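You operate a simulated robot arm through the tools that you are given. There is no shell and no other tool.

You are at the controls of a simulated robot arm. One attempt, no reset.

## Task
Mix 2 shots of green and one of purple into the can under the spouts, then stir it even.
Fine: drip nothing; use a stick and stand it back in its pot; shut the valve, leave the tray out.

The check looks at the end state, three seconds after you hand in, the way a careful person would. Anything else that was tipped, shoved, dropped, spilled or broken makes it a failure.

## Robot
A 7-joint arm with a two-finger parallel gripper, fixed in place. Base frame: the origin is at the foot of the arm, x ahead of it, y to its left, z up. Readings come in mm, degrees, newtons and seconds.
Its first joint turns from -132.0 to 132.0 degrees. Payload 3.91 kg.
The tool frame sits at the grasp point between the pads (the TCP): z along the fingers, y along the line on which they close. The tips reach 30 mm beyond it. The gripper opens to 110 mm. The fingers are 20 mm wide and 10 mm thick; the gripper's body (48 by 112 mm) begins 55 mm behind the TCP.
Orientation is that of the tool frame in the base frame, as [roll, pitch, yaw] about the fixed x, y, z axes, in that order (R = Rz(yaw) Ry(pitch) Rx(roll)). With the fingers straight down and closing along the base's y, the tool's x points along the base's -x, its y along +y and its z along -z.

## Interface
- The arm moves only by the tool servo_tool. Its argument "deltas" is a list of rows, each a list of 3 entries, a list of its own where there are three numbers: the shift along the tool's x, y, z in mm, then the turn, a rotation vector about the tool's x, y, z in degrees, then the opening, from 0 (shut) to 1 (fully open). In form: [[[dx, dy, dz], [rx, ry, rz], hand], ...]. A call has 1 to 20 rows; each row shifts and turns the commanded pose from where the row before left it, along the tool's axes as they then stand. Rows are played at 5 a second. More than 50 mm and 8.6 degrees between two rows, or a gripper value outside its range, and nothing of the call is played. Where a pose cannot be reached the arm comes as near as it can. A force on the tool above 40 N (or 10 N above the force at the start of the call, whichever is more), or a blocked arm, ends the call early, and 0.2 s more pass. Each finger travels about 108 mm/s and halts on what it meets, pressing with about 22 N; the grip force reading is that of the motor and also rises with nothing between the fingers. The clock runs only during rows and for 0.2 s after the last one: add rows that do not move to give the fingers time. The reply holds the time, the measured pose of the TCP, the force on the tool along the base axes, the opening and the grip force, in the units named above and with some noise, with the torque about the TCP (base axes, N m) and any sound that the robot's microphone picked up, and new pictures: "show" is both (left out), scene, wrist or none.
- Cameras (640 x 400 px; columns grow to the right, rows downward): "scene" is fixed at [399, 498.6, 1592]; the picture's right is [-0.93, -0.36, 0.00], its down [-0.28, 0.74, -0.61] and it looks along [0.22, -0.57, -0.79] (base axes); focal length 214 px, centre (320, 200). "wrist" rides on the gripper at [72, 17, -103] in the tool frame; the picture's right is [-0.23, 0.97, 0.00], its down [-0.76, -0.18, -0.62] and it looks along [-0.61, -0.14, 0.78] (tool axes); focal length 222 px, centre (320, 200).
- pixel_to_xyz(camera, pixels): there is no depth. For up to 12 entries [column, row, z] of the newest picture of that camera ("zoom" is the newest enlarged one), the place [x, y] in the base frame at which the ray of that pixel passes the height z, good to about 3 mm. No time passes.
- zoom(camera, box): a new picture of the part [left, top, right, bottom] of that camera's present view, enlarged. No time passes.
- job_done(): hands the job in; it is judged then, once.

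Leave the gripper open and the arm clear of the work at the hand-in unless told otherwise.

The tools are called after "Call:" as a command line: name --argument value ..., lists and objects as JSON in quotes. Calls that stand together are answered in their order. servo_tool: Moves the arm, as the interface text tells. Its arguments: {"type":"object","properties":{"deltas":{"type":"array","items":{"type":"array"}},"show":{"type":"string","enum":["both","scene","wrist","none"]}},"required":["deltas"]} The other tools are called the same way: pixel_to_xyz (camera, pixels) gives the place at which the rays of pixels pass given heights; zoom (camera, box) takes an enlarged picture of a part of a camera's view; job_done () hands the job in.

At the start:

```text
time_s: 0.0
tcp_pos: [431.5, 295.7, 1343.9]
tool_rot: [180.0, 0.0, -180.0]
ft_force: [0.7, 0.4, 0.7]
ft_torque: [0.02, -0.01, 0.01]
grip_width: 110.1
finger_force: 0.2
```

scene: 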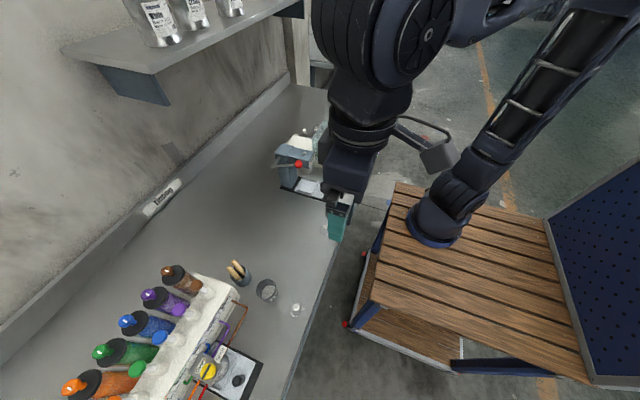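
wrist: 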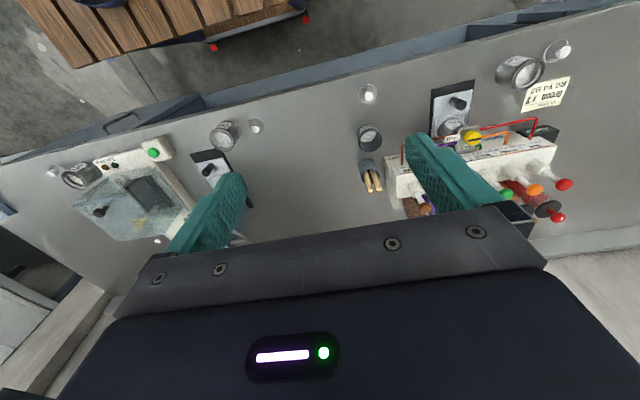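

I see a bench with a dispenser (coloured bottles) at lower left of the scene picture, and a stick pot near (238,270). I'll zoom in for detail before moving.

Call:
zoom --camera "scene" --box '[50, 240, 310, 400]'

Call:
zoom --camera "wrist" --box '[340, 30, 600, 240]'

Call:
zoom --camera "scene" --box '[160, 310, 280, 400]'

```text
2.46 times, centred on (180, 320) of scene
```

zoom: 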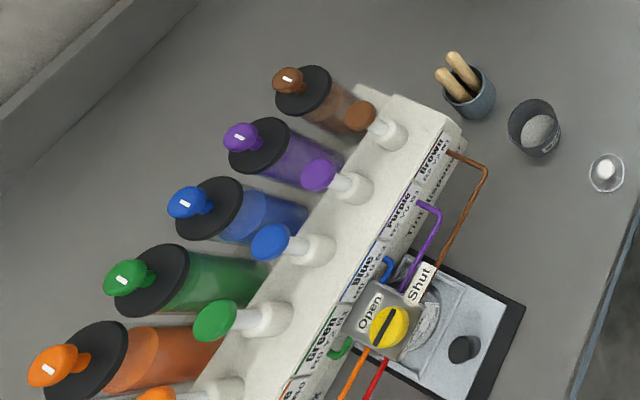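

```text
1.90 times, centred on (470, 135) of wrist
```

zoom: 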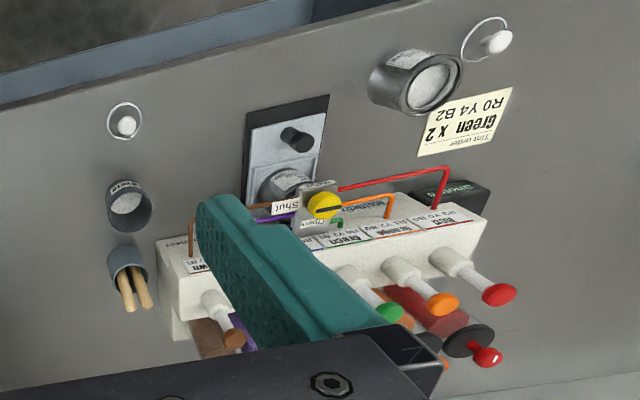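

```text
4.44 times, centred on (220, 355) of scene
```

zoom: 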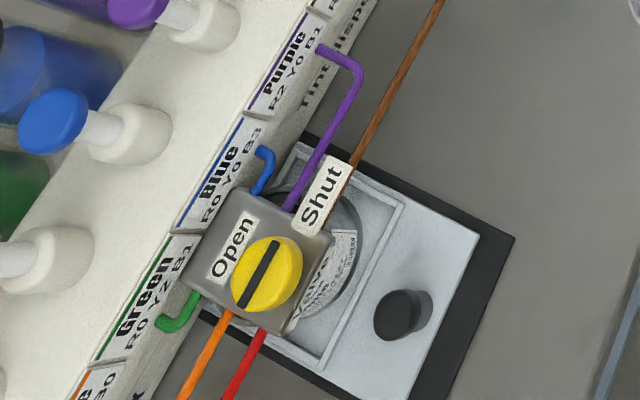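

I'll triangulate the bench height: the white-capped item at scene (296,310) and wrist (368,95), and the cup at scene (267,291) / wrist (369,137).

Call:
pixel_to_xyz --camera "scene" --pixels '[[296, 310, 0], [296, 310, 300], [296, 310, 600], [296, 310, 800], [267, 291, 600], [267, 291, 800]]'

Call:
pixel_to_xyz --camera "wrist" --pixels '[[369, 95, 0], [369, 95, 300], [369, 95, 600], [369, 95, 800], [369, 137, 600], [369, 137, 800]]'

```text
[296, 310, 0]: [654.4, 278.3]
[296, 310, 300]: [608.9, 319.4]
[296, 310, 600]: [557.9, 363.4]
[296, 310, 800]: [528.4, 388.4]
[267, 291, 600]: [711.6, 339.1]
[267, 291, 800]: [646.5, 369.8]
```

```text
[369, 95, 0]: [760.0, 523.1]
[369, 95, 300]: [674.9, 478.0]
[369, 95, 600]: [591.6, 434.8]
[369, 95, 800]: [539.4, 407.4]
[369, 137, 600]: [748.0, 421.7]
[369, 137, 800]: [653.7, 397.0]
```

The two rays come together near z≈870, so that's about the bench height. Now I'll locate the dispenser parts at several heights.

Call:
pixel_to_xyz --camera "scene" --pixels '[[296, 310, 870], [267, 296, 870], [244, 282, 870], [239, 380, 870], [209, 371, 1000], [157, 338, 1000], [137, 370, 1050], [178, 312, 1050], [209, 371, 950], [137, 370, 1000], [178, 312, 1000]]'

Call:
pixel_to_xyz --camera "wrist" --pixels '[[369, 95, 870], [471, 138, 1000], [471, 138, 950], [498, 198, 1050], [498, 198, 1000], [536, 190, 1000], [536, 190, 1050], [564, 185, 1050], [460, 103, 900], [450, 130, 900]]'

Call:
zoom --camera "wrist" --box '[430, 100, 590, 230]'

Call:
zoom --camera "scene" --box '[250, 110, 370, 260]'

```text
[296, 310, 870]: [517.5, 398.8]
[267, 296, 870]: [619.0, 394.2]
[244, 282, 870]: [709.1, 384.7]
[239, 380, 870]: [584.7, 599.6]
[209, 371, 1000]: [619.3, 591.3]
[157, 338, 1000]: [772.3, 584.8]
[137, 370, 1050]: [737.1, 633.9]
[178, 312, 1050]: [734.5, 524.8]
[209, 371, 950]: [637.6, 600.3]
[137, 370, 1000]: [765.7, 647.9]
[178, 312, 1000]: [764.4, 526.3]
```

```text
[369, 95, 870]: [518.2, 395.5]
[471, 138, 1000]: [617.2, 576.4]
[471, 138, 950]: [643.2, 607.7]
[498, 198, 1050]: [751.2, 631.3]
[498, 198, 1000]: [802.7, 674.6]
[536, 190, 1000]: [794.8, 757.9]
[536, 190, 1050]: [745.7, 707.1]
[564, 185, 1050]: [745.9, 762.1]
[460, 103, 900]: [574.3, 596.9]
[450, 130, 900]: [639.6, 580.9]
```

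```text
3.08 times, centred on (510, 165) of wrist
```

zoom: 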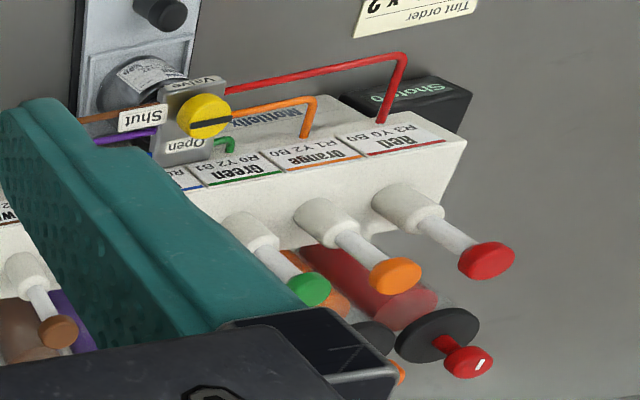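

```text
2.67 times, centred on (310, 185) of scene
```

zoom: 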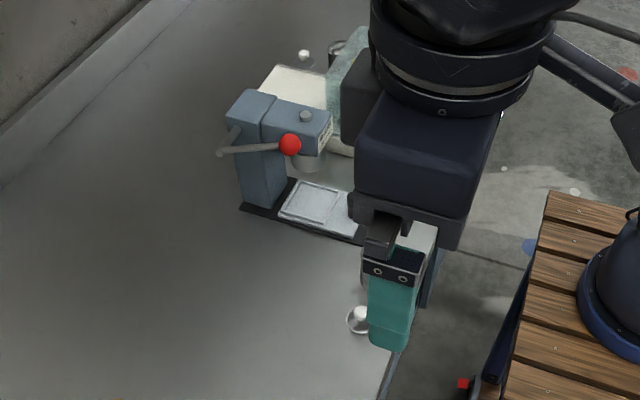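

There is a "Shots 0" counter box by the dispenser, plungers standing up behind it, and the valve knob at about (632,597,967). I'll move the arm over in +y at this safe height to look more closely.

Call:
servo_tool --deltas '[[[0, 45, 0], [0, 0, 0], 1], [[0, 45, 0], [0, 0, 0], 1], [[0, 45, 0], [0, 0, 0], 1], [[0, 45, 0], [0, 0, 0], 1], [[0, 45, 0], [0, 0, 0], 1], [[0, 45, 0], [0, 0, 0], 1], [[0, 45, 0], [0, 0, 0], 1], [[0, 45, 0], [0, 0, 0], 1], [[0, 0, 0], [0, 0, 0], 1]]'

```text
time_s: 2.0
tcp_pos: [429.0, 656.3, 1341.2]
tool_rot: [180.0, -0.1, 179.9]
ft_force: [0.0, -0.8, 0.1]
ft_torque: [0.01, -0.02, 0.0]
grip_width: 110.1
finger_force: 0.0
```

scene: 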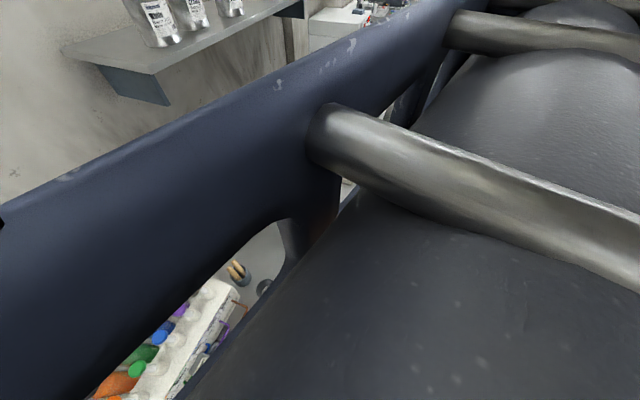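
wrist: 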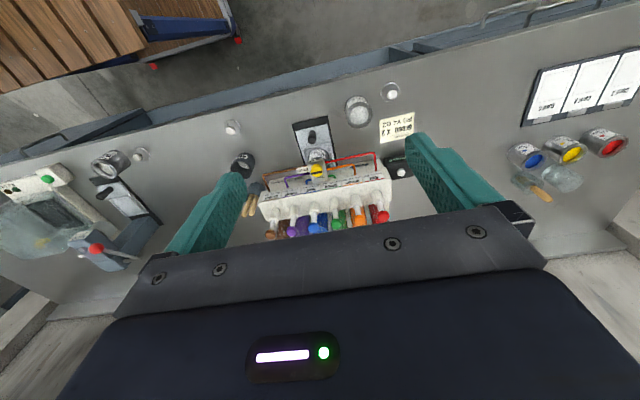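

The wrist view now centres the dispenser; zooming in on it and surroundings.

Call:
zoom --camera "wrist" --box '[230, 90, 430, 240]'

Call:
zoom --camera "wrist" --box '[280, 140, 400, 215]'

Call:
zoom --camera "wrist" --box '[500, 50, 640, 210]'

Call:
zoom --camera "wrist" --box '[280, 80, 440, 180]'

```text
2.67 times, centred on (330, 165) of wrist
```

zoom: 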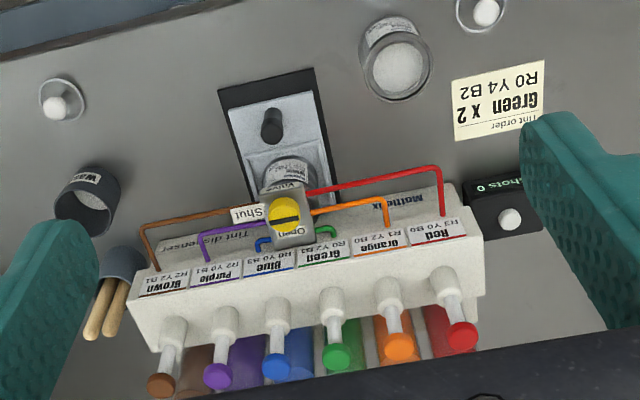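

```text
5.33 times, centred on (340, 178) of wrist
```

zoom: 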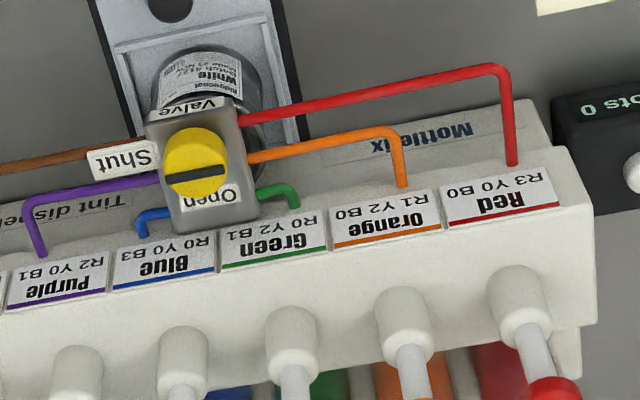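

```text
2.50 times, centred on (570, 130) of wrist
```

zoom: 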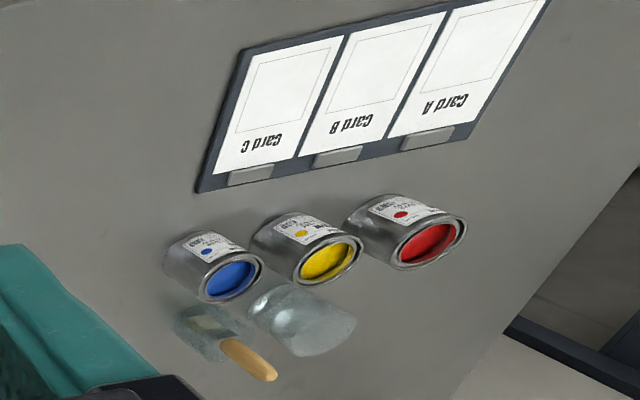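

```text
4.00 times, centred on (360, 130) of wrist
```

zoom: 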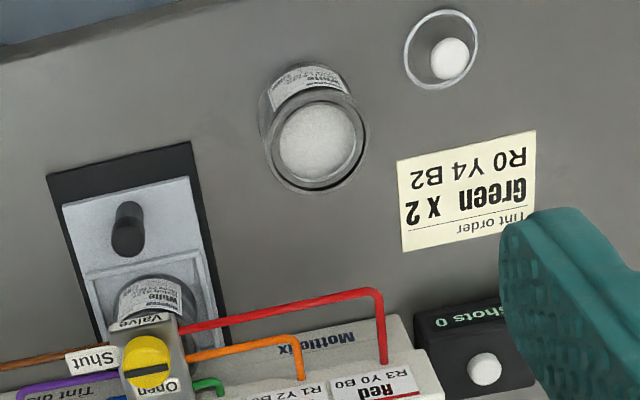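

The can on the tray under the valve is white base; the plungers stand behind the labels. There's a cup labelled "Was..". I'll zoom on it and on the can/tray, then lower for closer views.

Call:
zoom --camera "wrist" --box '[210, 105, 290, 165]'

Call:
servo_tool --deltas '[[[0, -30, 40], [0, 0, 0], 1], [[0, -20, 45], [0, 0, 0], 1], [[0, 0, 45], [0, 0, 0], 1], [[0, 0, 45], [0, 0, 0], 1], [[0, 0, 0], [0, 0, 0], 1]]'

```text
6.67 times, centred on (250, 135) of wrist
```

zoom: 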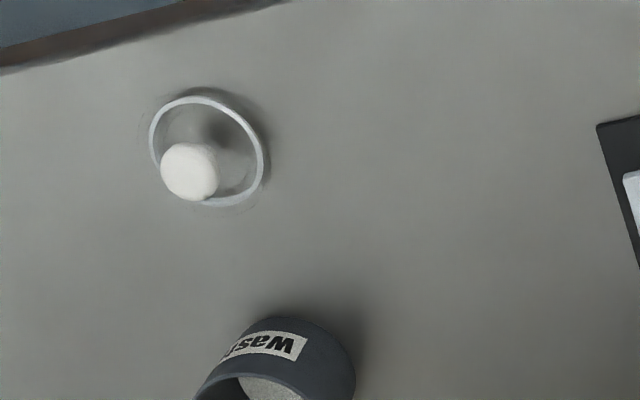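

```text
time_s: 3.2
tcp_pos: [433.7, 604.5, 1168.2]
tool_rot: [-180.0, 0.0, -179.9]
ft_force: [-0.4, 0.5, 0.8]
ft_torque: [0.02, -0.01, -0.02]
grip_width: 110.1
finger_force: 0.1
```

scene: 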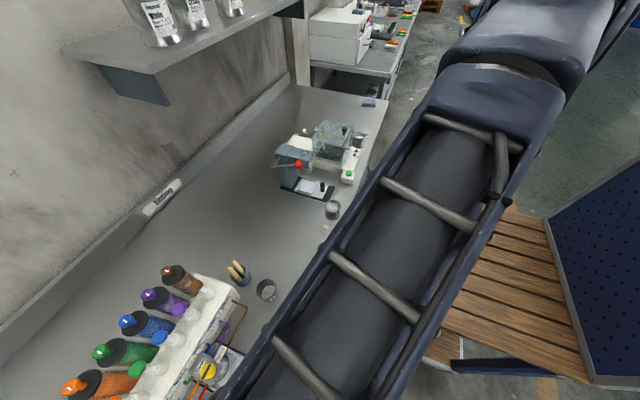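
wrist: 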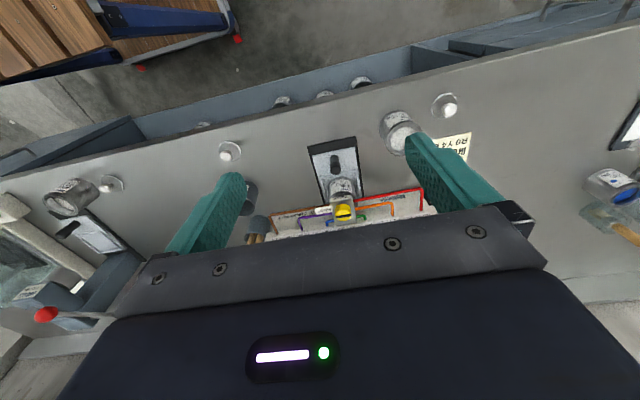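

Closer now; zooming on the valve/can region around (345,190).

Call:
zoom --camera "wrist" --box '[235, 115, 435, 245]'

Call:
zoom --camera "wrist" --box '[290, 130, 390, 230]'

Call:
zoom --camera "scene" --box '[60, 230, 300, 400]'

Call:
zoom --camera "scene" --box '[260, 90, 400, 230]'

```text
3.08 times, centred on (335, 180) of wrist
```

zoom: 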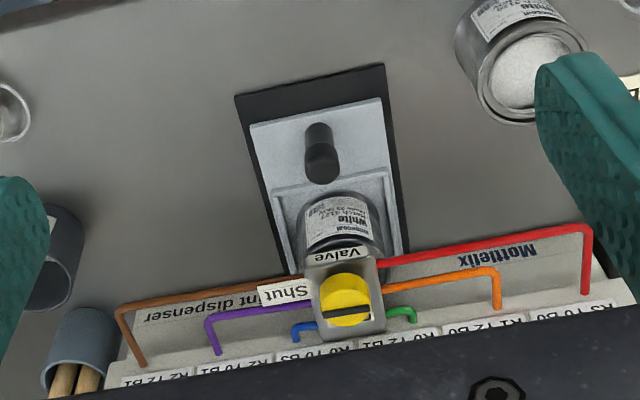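

```text
4.00 times, centred on (340, 180) of wrist
```

zoom: 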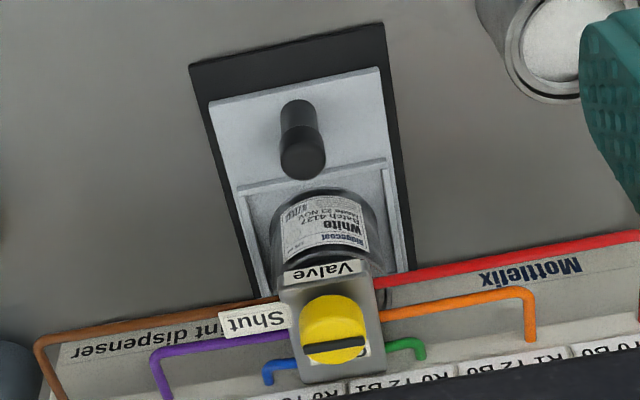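

```text
2.35 times, centred on (180, 315) of scene
```

zoom: 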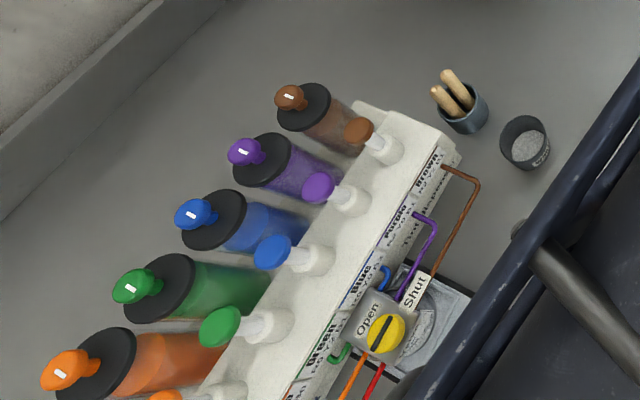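

```text
2.86 times, centred on (330, 160) of scene
```

zoom: 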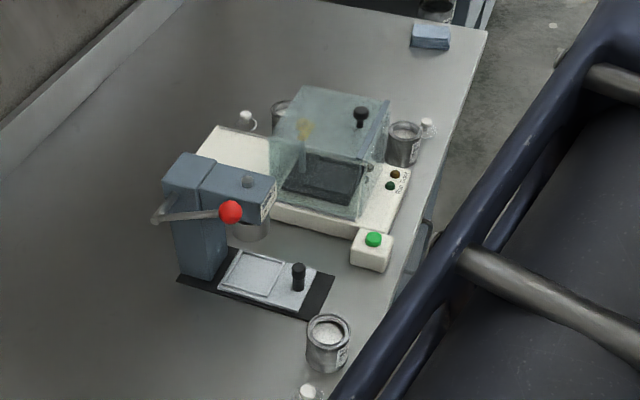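

The bar on the yellow valve knob points toward "Shut" (−y side); "Open" is on the +x side, so it needs a 90° turn. I'll move closer (TCP about x=555, z=1060, still above everything there) to measure the knob.

Call:
servo_tool --deltas '[[[-40, 0, 36], [0, 0, 0], 1], [[-40, 0, 36], [0, 0, 0], 1], [[-40, 0, 36], [0, 0, 0], 1], [[0, 0, 0], [0, 0, 0], 1]]'

Call:
zoom --camera "wrist" --box '[240, 90, 440, 230]'

Call:
zoom --camera "wrist" --box '[310, 150, 400, 230]'

```text
refused: row 1 steps farther than a row can; nothing moved
```

```text
2.86 times, centred on (340, 160) of wrist
```

zoom: 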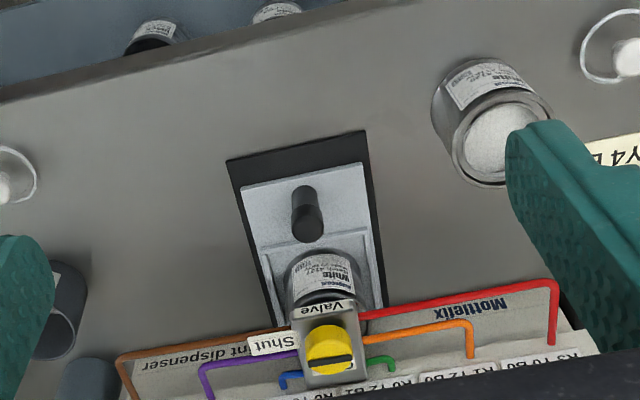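

```text
5.00 times, centred on (355, 190) of wrist
```

zoom: 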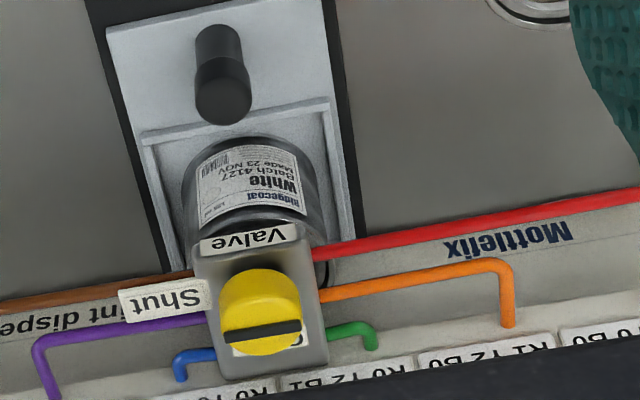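

A row may be at most 50 mm in total; retrying with shorter rows.

Call:
servo_tool --deltas '[[[-30, 0, 27], [0, 0, 0], 1], [[-30, 0, 27], [0, 0, 0], 1], [[-30, 0, 27], [0, 0, 0], 1], [[-30, 0, 27], [0, 0, 0], 1], [[0, 0, 0], [0, 0, 0], 1]]'

Call:
zoom --camera "wrist" --box '[240, 90, 440, 230]'

Call:
zoom --camera "wrist" --box '[290, 130, 400, 230]'

```text
time_s: 4.4
tcp_pos: [552.1, 608.2, 1058.2]
tool_rot: [179.9, 0.0, 180.0]
ft_force: [0.6, 0.5, 0.3]
ft_torque: [0.0, 0.0, 0.0]
grip_width: 109.8
finger_force: 0.0
```

scene: 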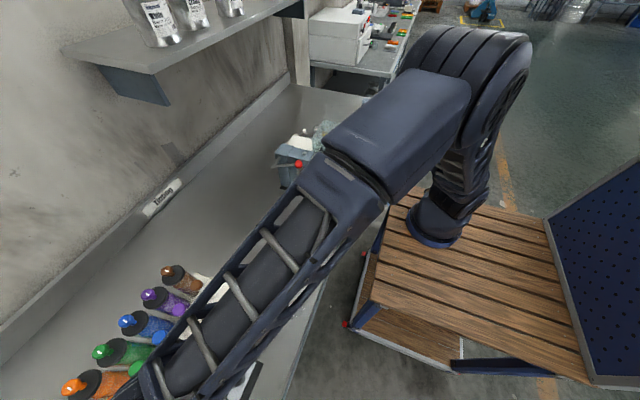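
wrist: 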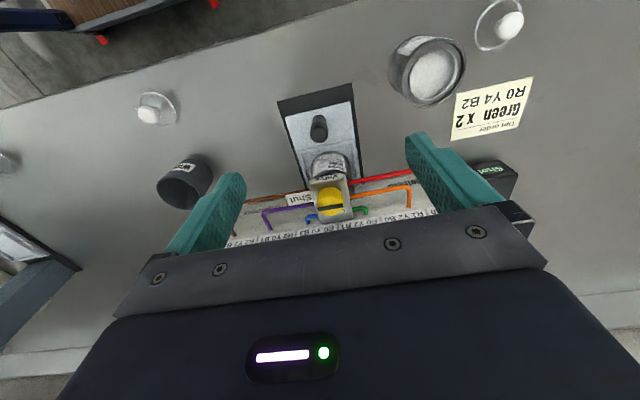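

```text
2.86 times, centred on (340, 160) of wrist
```

zoom: 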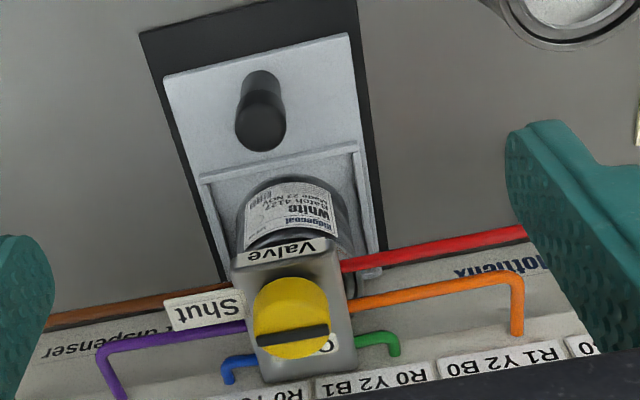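

```text
4.00 times, centred on (345, 180) of wrist
```

zoom: 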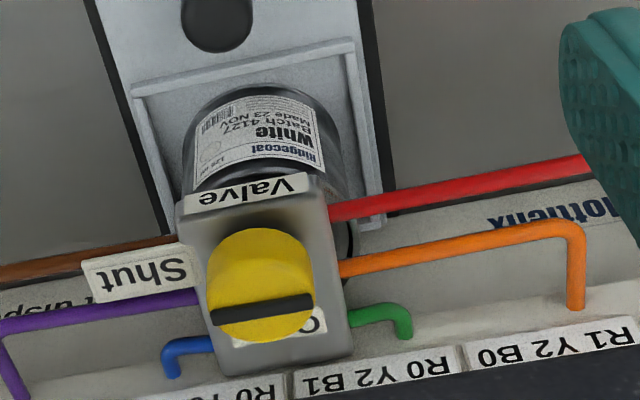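

The knob is about 30 mm across with a black bar on top. My height estimate is shaky, so I'll back off in −x, lower, and tilt the tool 30° to look at the dispenser from the front for heights.

Call:
servo_tool --deltas '[[[33, 0, 15], [0, 0, 0], 1], [[33, 0, 15], [0, 0, 0], 1], [[32, 0, 15], [0, 0, 0], 1], [[0, 0, 15], [0, -8, 0], 1], [[0, 0, 0], [0, -8, 0], 1], [[0, 0, 0], [0, -8, 0], 1], [[0, 0, 0], [0, -6, 0], 1], [[0, 0, 0], [0, 0, 0], 1]]'

Call:
zoom --camera "wrist" --box '[220, 60, 460, 220]'

```text
time_s: 6.2
tcp_pos: [452.2, 604.5, 998.9]
tool_rot: [-180.0, 30.0, 179.9]
ft_force: [-0.8, 0.4, 0.4]
ft_torque: [-0.01, -0.02, -0.01]
grip_width: 110.0
finger_force: 0.0
```

scene: 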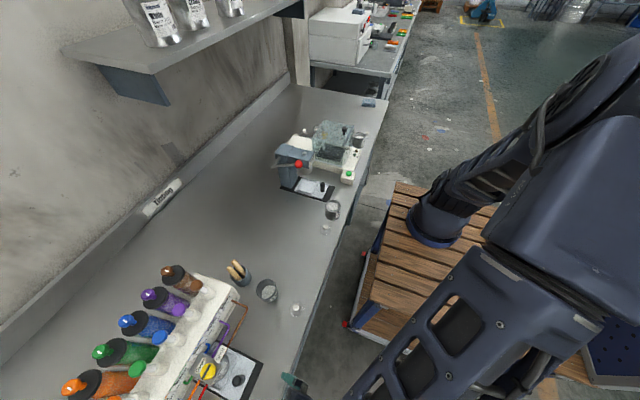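
wrist: 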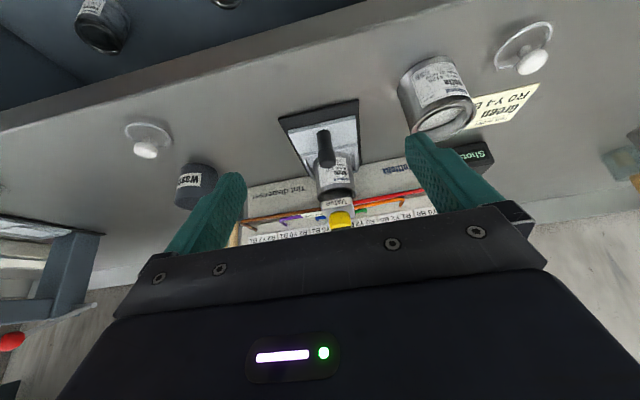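

```text
2.50 times, centred on (340, 140) of wrist
```

zoom: 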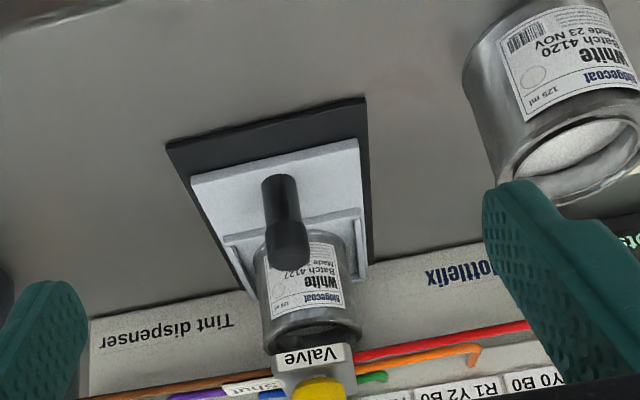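

Now a clear front view: can, tray knob, valve block. Zooming for pixel measurements in both cameras.

Call:
zoom --camera "wrist" --box '[270, 90, 410, 235]'

Call:
zoom --camera "scene" --box '[170, 330, 270, 400]'

Call:
zoom --camera "scene" --box '[70, 260, 210, 360]'

Call:
zoom --camera "scene" --box '[210, 250, 310, 325]'

```text
2.76 times, centred on (340, 162) of wrist
```

zoom: 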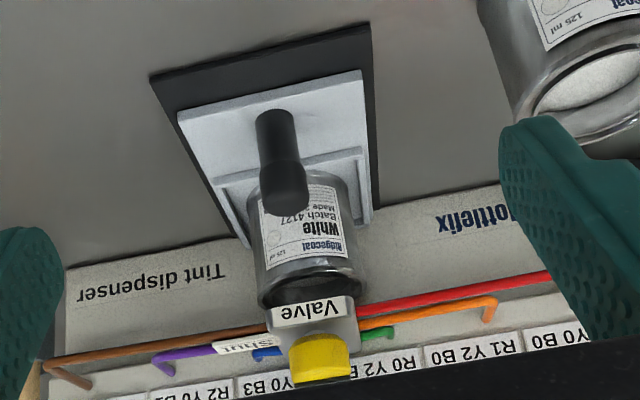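

```text
5.71 times, centred on (220, 365) of scene
```

zoom: 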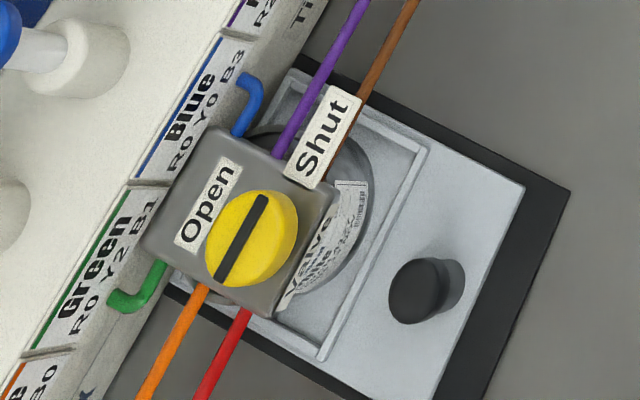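

```text
4.00 times, centred on (140, 310) of scene
```

zoom: 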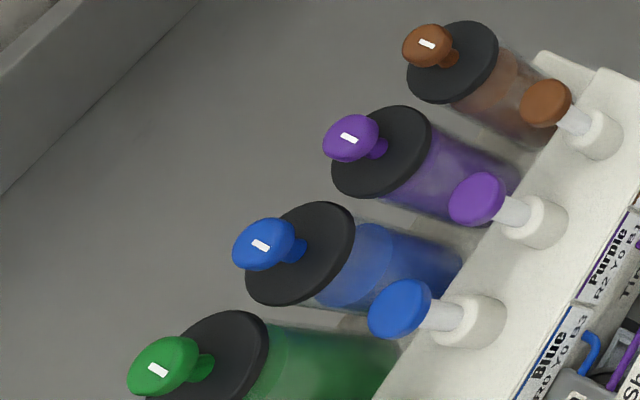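

```text
5.33 times, centred on (260, 288) of scene
```

zoom: 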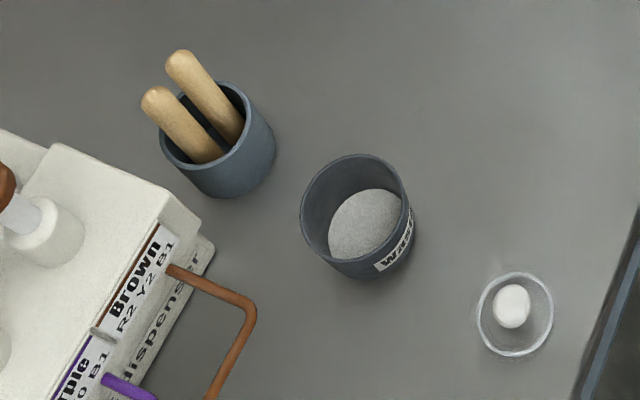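

Call:
pixel_to_xyz --camera "scene" --pixels '[[236.6, 381.1, 900], [236.6, 381.1, 920], [236.6, 381.1, 940], [206.3, 371.7, 960], [206.3, 371.7, 980], [206.3, 371.7, 1000], [268, 289.5, 920], [268, 289.5, 950], [296, 308.5, 900], [240.6, 278.5, 950], [240.6, 278.5, 930]]'

Call:
pixel_to_xyz --camera "wrist" --pixels '[[328, 163, 900], [328, 163, 920], [328, 163, 940], [338, 226, 960], [338, 226, 980], [338, 226, 1000], [322.5, 198, 940], [322.5, 198, 960], [352.5, 192, 940], [147, 150, 900]]'

```text
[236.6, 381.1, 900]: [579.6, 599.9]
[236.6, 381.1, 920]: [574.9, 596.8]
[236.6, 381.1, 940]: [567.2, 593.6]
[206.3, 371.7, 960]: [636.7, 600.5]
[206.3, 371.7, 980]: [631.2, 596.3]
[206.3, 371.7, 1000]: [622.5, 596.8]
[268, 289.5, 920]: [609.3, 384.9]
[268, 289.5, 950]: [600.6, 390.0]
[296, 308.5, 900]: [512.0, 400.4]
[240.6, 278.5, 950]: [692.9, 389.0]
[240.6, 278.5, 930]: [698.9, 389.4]
```

```text
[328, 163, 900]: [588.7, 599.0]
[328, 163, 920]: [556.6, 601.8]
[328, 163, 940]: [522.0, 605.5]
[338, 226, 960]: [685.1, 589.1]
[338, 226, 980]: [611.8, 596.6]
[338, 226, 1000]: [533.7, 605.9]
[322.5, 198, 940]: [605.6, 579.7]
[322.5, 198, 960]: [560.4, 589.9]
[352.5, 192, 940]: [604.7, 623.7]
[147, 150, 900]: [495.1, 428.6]
```

The tray knob top is around (578,599,907); valve knob spans about z 960–987 near (629,598). I'll raise 60 mm with this tilt to see the valve knob's side fully.

Call:
servo_tool --deltas '[[[-15, 0, -26], [0, 0, 0], 1], [[-15, 0, -26], [0, 0, 0], 1], [[0, 0, 0], [0, 0, 0], 1]]' --show "wrist"

Call:
zoom --camera "wrist" --box '[270, 110, 410, 220]'

Call:
zoom --camera "wrist" --box '[300, 160, 370, 215]'

```text
time_s: 7.0
tcp_pos: [454.6, 607.1, 1059.9]
tool_rot: [-180.0, 30.0, -179.9]
ft_force: [0.7, -0.2, -0.1]
ft_torque: [-0.01, -0.01, 0.02]
grip_width: 109.9
finger_force: 0.0
```

wrist: 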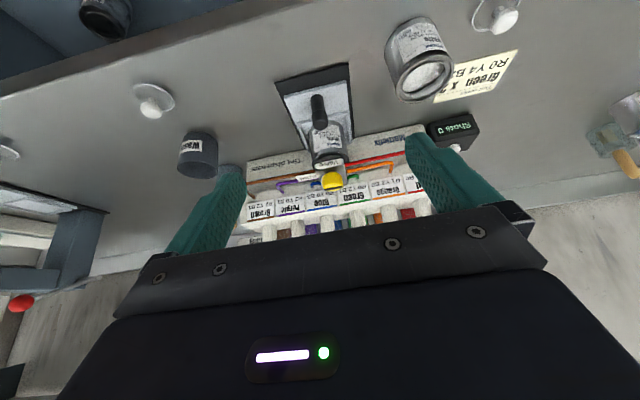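

```text
3.64 times, centred on (340, 165) of wrist
```

zoom: 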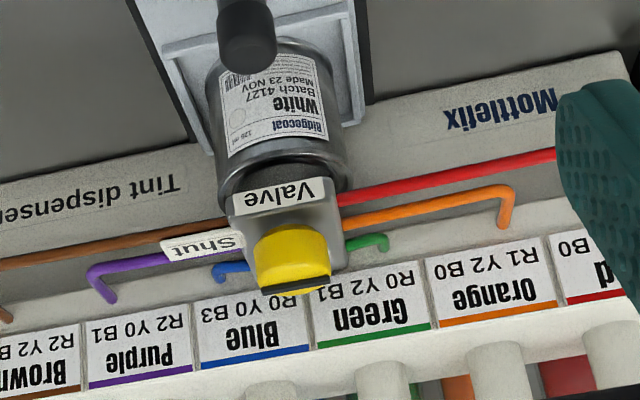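

```text
7.27 times, centred on (335, 188) of wrist
```

zoom: 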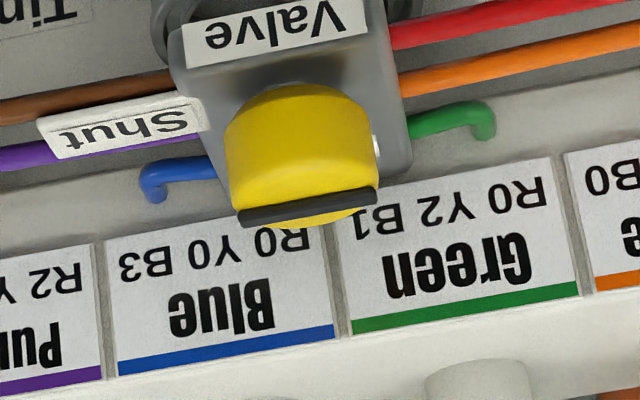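

Call:
pixel_to_xyz --camera "zoom" --pixels '[[308, 206, 980], [308, 206, 985], [308, 206, 975], [300, 86, 960], [300, 86, 955], [120, 125, 960], [490, 120, 955]]'

Call:
pixel_to_xyz --camera "scene" --pixels '[[206.3, 371.7, 975], [206.3, 371.7, 980], [206.3, 371.7, 985], [206.3, 371.7, 990]]'

```text
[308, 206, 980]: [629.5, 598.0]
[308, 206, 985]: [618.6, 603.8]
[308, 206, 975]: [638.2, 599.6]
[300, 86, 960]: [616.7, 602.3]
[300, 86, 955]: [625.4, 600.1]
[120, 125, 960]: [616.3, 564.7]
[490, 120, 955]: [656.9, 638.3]
```

```text
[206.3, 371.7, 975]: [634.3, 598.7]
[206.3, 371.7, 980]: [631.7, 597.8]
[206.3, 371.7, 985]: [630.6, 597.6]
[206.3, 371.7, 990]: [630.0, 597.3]
```

Valve knob centre ≈ (631,598.5), from z≈959 to ≈980. Now I'll untilt and go up to about (600,600,1250) to measure the plunger tops.

Call:
servo_tool --deltas '[[[0, 0, -20], [0, 8, 0], 1], [[0, 0, -20], [0, 8, 0], 1], [[0, 0, -20], [0, 8, 0], 1], [[0, 0, -20], [0, 6, 0], 1], [[-20, 0, -40], [0, 0, 0], 1], [[-20, 0, -40], [0, 0, 0], 1], [[-30, 0, -30], [0, 0, 0], 1], [[-40, 0, 0], [0, 0, 0], 1], [[0, 0, 0], [0, 0, 0], 1]]'

Call:
zoom --camera "wrist" --box '[230, 100, 430, 230]'

```text
time_s: 9.0
tcp_pos: [540.0, 610.3, 1245.8]
tool_rot: [179.9, 0.1, -180.0]
ft_force: [-0.3, -0.3, -0.9]
ft_torque: [0.0, -0.02, -0.02]
grip_width: 110.1
finger_force: 0.0
```

scene: 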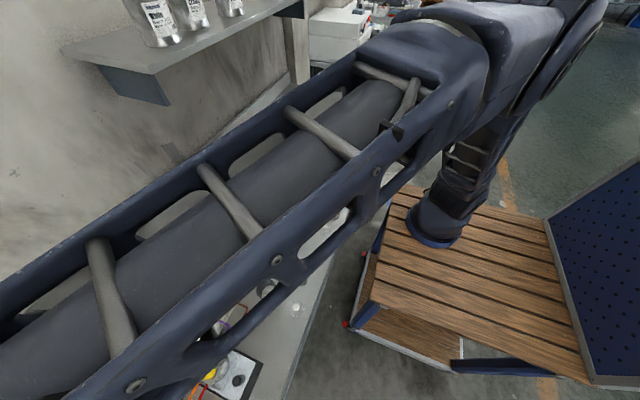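
wrist: 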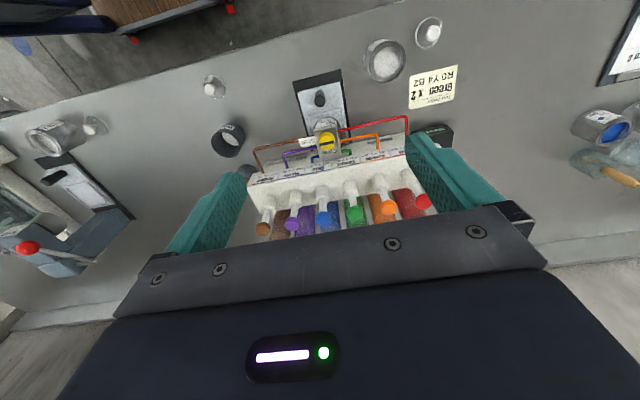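

```text
3.08 times, centred on (330, 165) of wrist
```

zoom: 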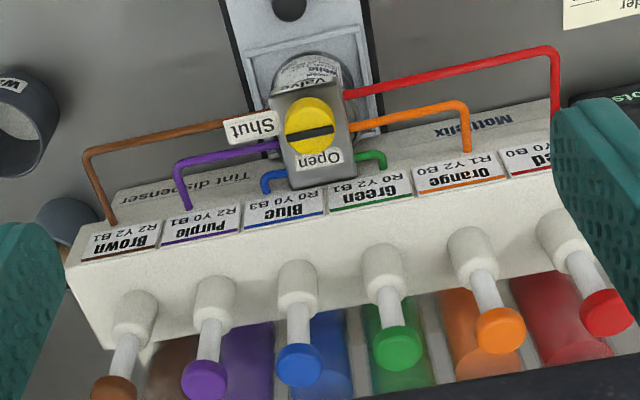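

Now measuring the green (zoom 400,350) and purple (zoom 205,382) plunger tops from here.

Call:
pixel_to_xyz --camera "zoom" --pixels '[[400, 350, 1050], [400, 350, 1065], [400, 350, 1080], [205, 382, 1050], [205, 382, 1065], [205, 382, 1080], [301, 366, 1065], [385, 255, 1000], [297, 275, 1000], [212, 290, 1000]]'

Call:
pixel_to_xyz --camera "scene" --pixels '[[137.4, 368.6, 1050], [137.4, 368.6, 1065], [137.4, 368.6, 1080], [178.75, 309.5, 1050], [178.75, 309.5, 1065], [178.75, 309.5, 1080], [99, 352, 1100], [99, 352, 1150]]'

```text
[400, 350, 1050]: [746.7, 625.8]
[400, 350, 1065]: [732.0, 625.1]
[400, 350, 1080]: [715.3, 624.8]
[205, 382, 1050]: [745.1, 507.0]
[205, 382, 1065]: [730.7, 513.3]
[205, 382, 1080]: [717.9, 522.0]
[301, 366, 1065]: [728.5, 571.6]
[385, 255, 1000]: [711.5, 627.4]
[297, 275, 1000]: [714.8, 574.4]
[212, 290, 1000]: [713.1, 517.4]
```

```text
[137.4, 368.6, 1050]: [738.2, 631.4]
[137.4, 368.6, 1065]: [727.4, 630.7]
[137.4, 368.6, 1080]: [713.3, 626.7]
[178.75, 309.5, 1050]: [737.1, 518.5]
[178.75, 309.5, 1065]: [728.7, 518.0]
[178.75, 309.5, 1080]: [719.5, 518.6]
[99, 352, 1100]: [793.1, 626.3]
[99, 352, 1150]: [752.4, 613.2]
```

Plunger tops: green ≈ (722,627,1073), purple ≈ (722,518,1073), bottle knobs at x≈790, z≈1108. First the valve: move over the knob at (631,598.5), turn the tool +45° about its axis so the turn will go −45→+45, with the hand half open.

Call:
servo_tool --deltas '[[[-31, -4, 30], [0, 0, 0], 0.5], [[-30, -4, 30], [0, 0, 0], 0.5], [[-30, -3.8, 30], [0, 0, 0], 0.5], [[0, 0, 36], [0, 0, 0], 0.5], [[0, 0, 20], [0, 0, 8], 0.5], [[0, 0, 0], [0, 0, 8], 0.5], [[0, 0, 0], [0, 0, 8], 0.5], [[0, 0, 0], [0, 0, 8], 0.5], [[0, 0, 0], [0, 0, 8], 0.5], [[0, 0, 0], [0, 0, 5], 0.5], [[0, 0, 0], [0, 0, 0], 0.5]]'

Call:
zoom --camera "wrist" --box '[240, 120, 400, 230]'

```text
time_s: 11.4
tcp_pos: [628.3, 594.4, 1099.6]
tool_rot: [-180.0, 0.0, 134.9]
ft_force: [-0.9, -0.4, 0.2]
ft_torque: [-0.03, -0.01, -0.01]
grip_width: 54.8
finger_force: 0.2
```

scene: 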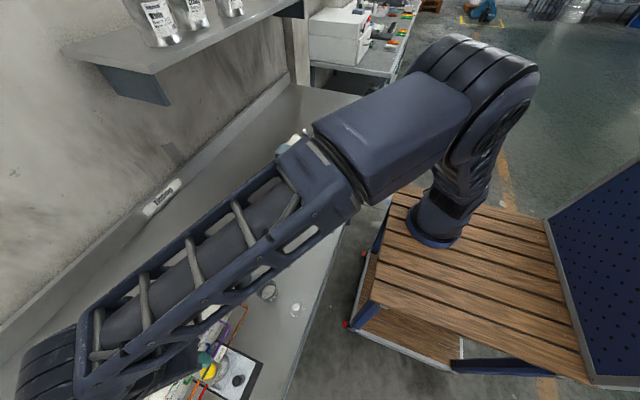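
wrist: 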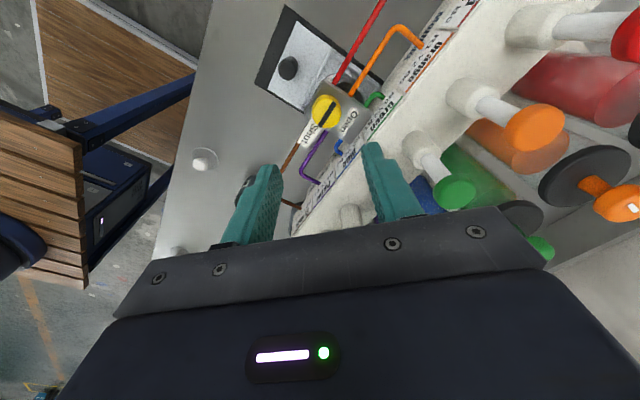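

```text
3.64 times, centred on (320, 175) of wrist
```

zoom: 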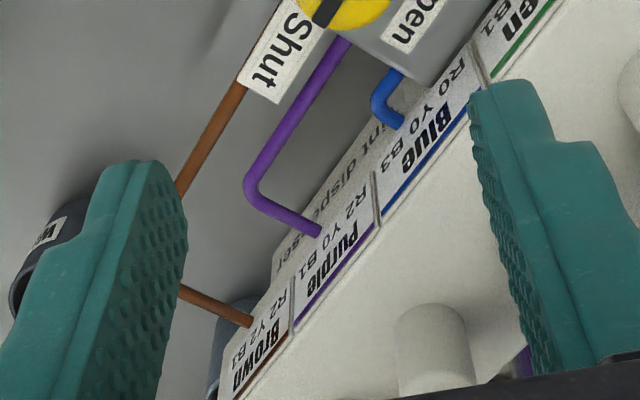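

Call:
zoom --camera "wrist" --box '[280, 70, 380, 140]'

```text
5.71 times, centred on (330, 105) of wrist
```

zoom: 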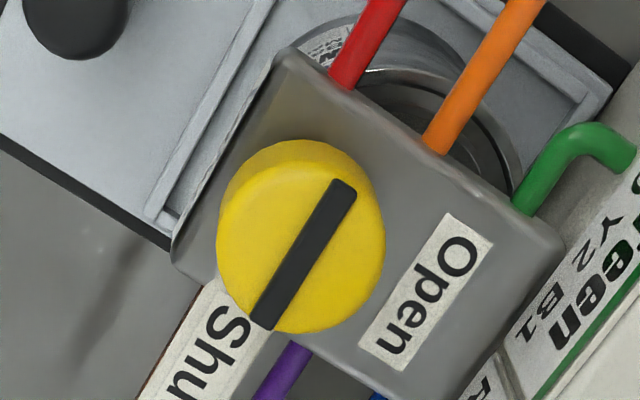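

Call:
pixel_to_xyz --camera "zoom" --pixels '[[300, 248, 978], [304, 254, 980], [300, 248, 978], [304, 254, 980], [240, 330, 960], [320, 60, 960], [540, 240, 960], [180, 250, 960], [370, 390, 960]]'

Call:
pixel_to_xyz --camera "wrist" --pixels '[[320, 119, 978], [320, 119, 978]]'

```text
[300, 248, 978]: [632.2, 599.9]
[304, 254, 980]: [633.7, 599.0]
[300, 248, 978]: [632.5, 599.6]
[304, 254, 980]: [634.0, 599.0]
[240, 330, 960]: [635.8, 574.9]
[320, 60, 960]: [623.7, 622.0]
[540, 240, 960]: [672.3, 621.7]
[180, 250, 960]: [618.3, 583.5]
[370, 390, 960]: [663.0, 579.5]
```

```text
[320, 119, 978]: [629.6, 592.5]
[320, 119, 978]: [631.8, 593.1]
```

Knob centre reads (632.5,599.5); the tool axis is at about (630.5,593.5). Correcting by (+2.5,+5.7) in tool axes, then descending to TCP z≈998 so the tips stay just above the valve block.

Call:
servo_tool --deltas '[[[2.5, 5.7, 20], [0, 0, 0], 0.5], [[0, 0, 30], [0, 0, 0], 0.5], [[0, 0, 20], [0, 0, 0], 0.5], [[0, 0, 15], [0, 0, 0], 0.5], [[0, 0, 10], [0, 0, 0], 0.5], [[0, 0, 5], [0, 0, 0], 0.5], [[0, 0, 2], [0, 0, 0], 0.5], [[0, 0, 0], [0, 0, 0], 0.5]]'

Call:
zoom --camera "wrist" --box '[230, 130, 410, 250]'

```text
time_s: 13.2
tcp_pos: [632.5, 599.1, 996.8]
tool_rot: [-179.9, 0.0, 135.1]
ft_force: [1.3, 0.2, 0.3]
ft_torque: [-0.01, 0.02, 0.02]
grip_width: 55.0
finger_force: 0.1
```

scene: 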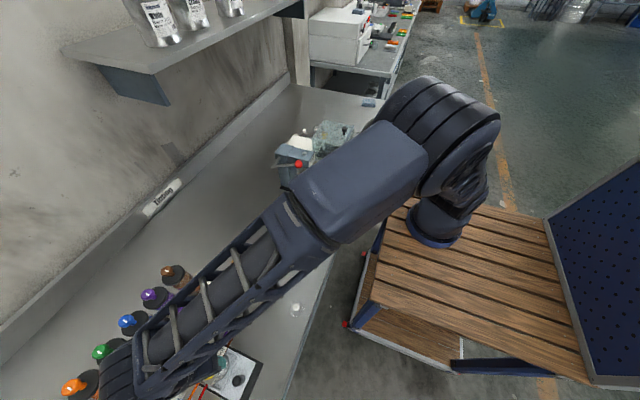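
wrist: 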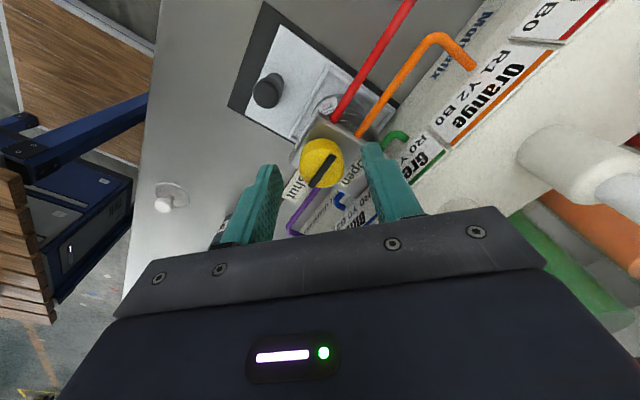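

```text
3.33 times, centred on (320, 190) of wrist
```

zoom: 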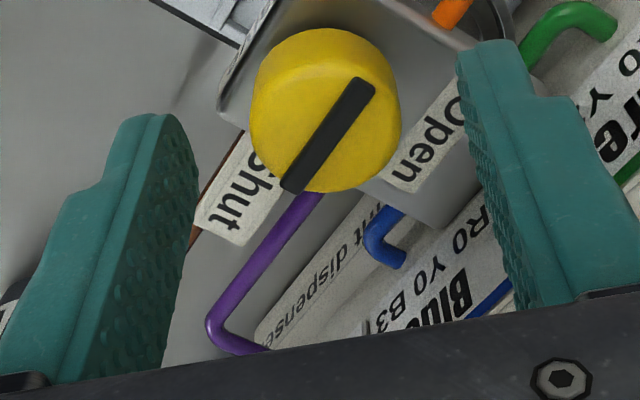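

The tips straddle the knob with no contact force. Closing gently on it and reading the width.

Call:
servo_tool --deltas '[[[0, 0, 0], [0, 0, 0], 0.35], [[0, 0, 0], [0, 0, 0], 0.2], [[0, 0, 0], [0, 0, 0], 0.1], [[0, 0, 0], [0, 0, 0], 0.1]]' --show "wrist"

Call:
zoom --camera "wrist" --box '[230, 130, 410, 250]'

```text
time_s: 14.2
tcp_pos: [632.5, 599.2, 996.9]
tool_rot: [179.9, 0.0, 135.0]
ft_force: [14.1, 17.9, -1.4]
ft_torque: [0.34, -0.27, 0.08]
grip_width: 29.6
finger_force: 44.8
```

wrist: 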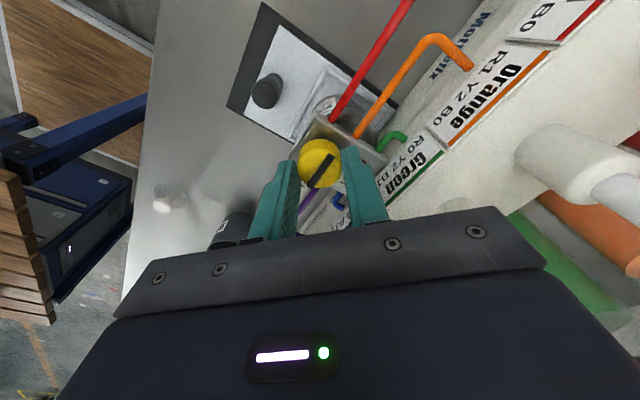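

```text
3.33 times, centred on (320, 190) of wrist
```

zoom: 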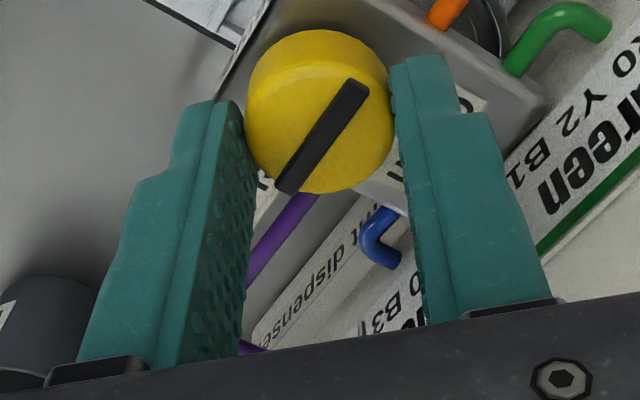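

Gripped at 29.6 mm, but a ~23 N side load along the closing line shows a slight offset. I'll shift +1.5 mm along tool y to relieve it.

Call:
servo_tool --deltas '[[[0, 0.8, 0], [0, 0, 0], 0.1], [[0, 0.7, 0], [0, 0, 0], 0.1]]' --show "none"

```text
time_s: 14.8
tcp_pos: [633.5, 599.0, 998.8]
tool_rot: [-179.9, 0.0, 134.9]
ft_force: [3.0, -5.5, 4.8]
ft_torque: [0.28, 0.24, 0.15]
grip_width: 29.4
finger_force: 45.4
```

Side load is now small. Turning about the tool axis toward "Open", first 24° to see that the knob follows.

Call:
servo_tool --deltas '[[[0, 0, 0], [0, 0, -6], 0.1], [[0, 0, 0], [0, 0, -6], 0.1], [[0, 0, 0], [0, 0, -6], 0.1], [[0, 0, 0], [0, 0, -6], 0.1]]' --show "wrist"

Call:
zoom --camera "wrist" --box '[230, 130, 410, 250]'

```text
time_s: 15.8
tcp_pos: [633.1, 601.3, 998.0]
tool_rot: [-180.0, 0.0, 159.0]
ft_force: [-2.6, -28.3, -2.7]
ft_torque: [-0.81, -0.44, 0.0]
grip_width: 29.4
finger_force: 45.3
```

wrist: 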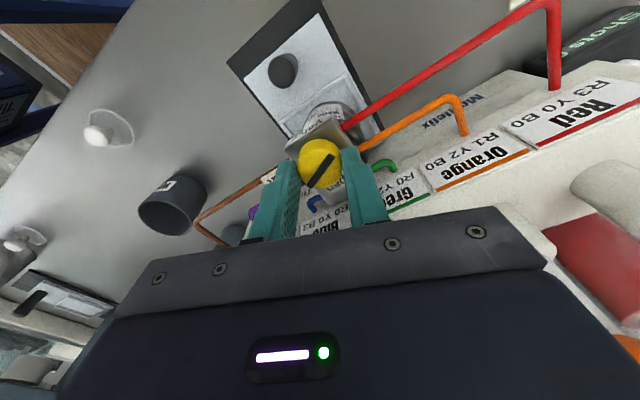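

```text
3.33 times, centred on (320, 190) of wrist
```

zoom: 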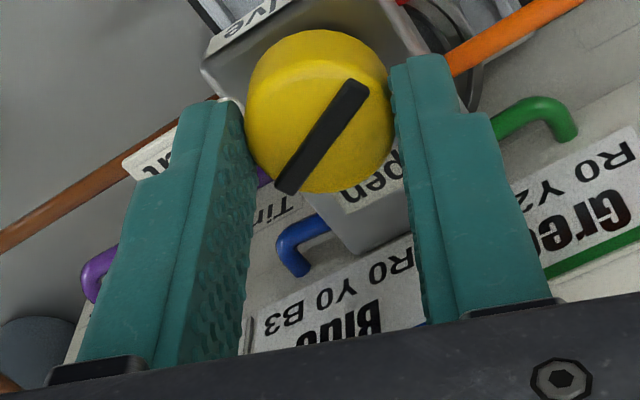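

The knob follows the hand (the bar stays fixed relative to the fingers). The −28 N load says the knob axis is ~4 mm off the TCP along tool −x, so I'll relieve it and orbit the TCP around the knob for the next 30°.

Call:
servo_tool --deltas '[[[0, -1.0, 0], [0, 0, 0], 0.1], [[0, -0.7, 0], [0, 0, 0], 0.1], [[0, -0.41, 0], [0, 0, -6], 0.1], [[0, -0.41, 0], [0, 0, -6], 0.1], [[0, -0.41, 0], [0, 0, -6], 0.1], [[0, -0.41, 0], [0, 0, -6], 0.1], [[0, -0.41, 0], [0, 0, -6], 0.1]]' --show "wrist"

Call:
zoom --camera "wrist" --box '[230, 130, 410, 250]'

```text
time_s: 17.4
tcp_pos: [631.0, 599.3, 998.5]
tool_rot: [179.9, -0.1, -170.8]
ft_force: [6.8, 21.3, -2.3]
ft_torque: [0.87, -0.64, 0.04]
grip_width: 28.9
finger_force: 44.7
```

wrist: 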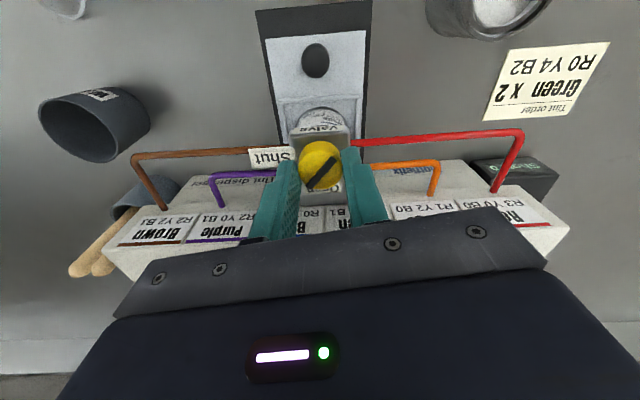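

```text
3.33 times, centred on (320, 190) of wrist
```

zoom: 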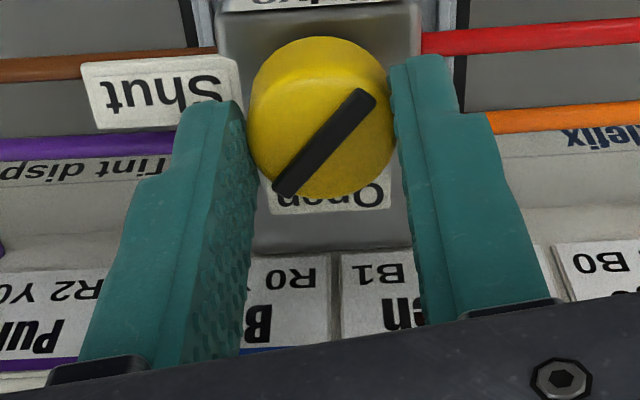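

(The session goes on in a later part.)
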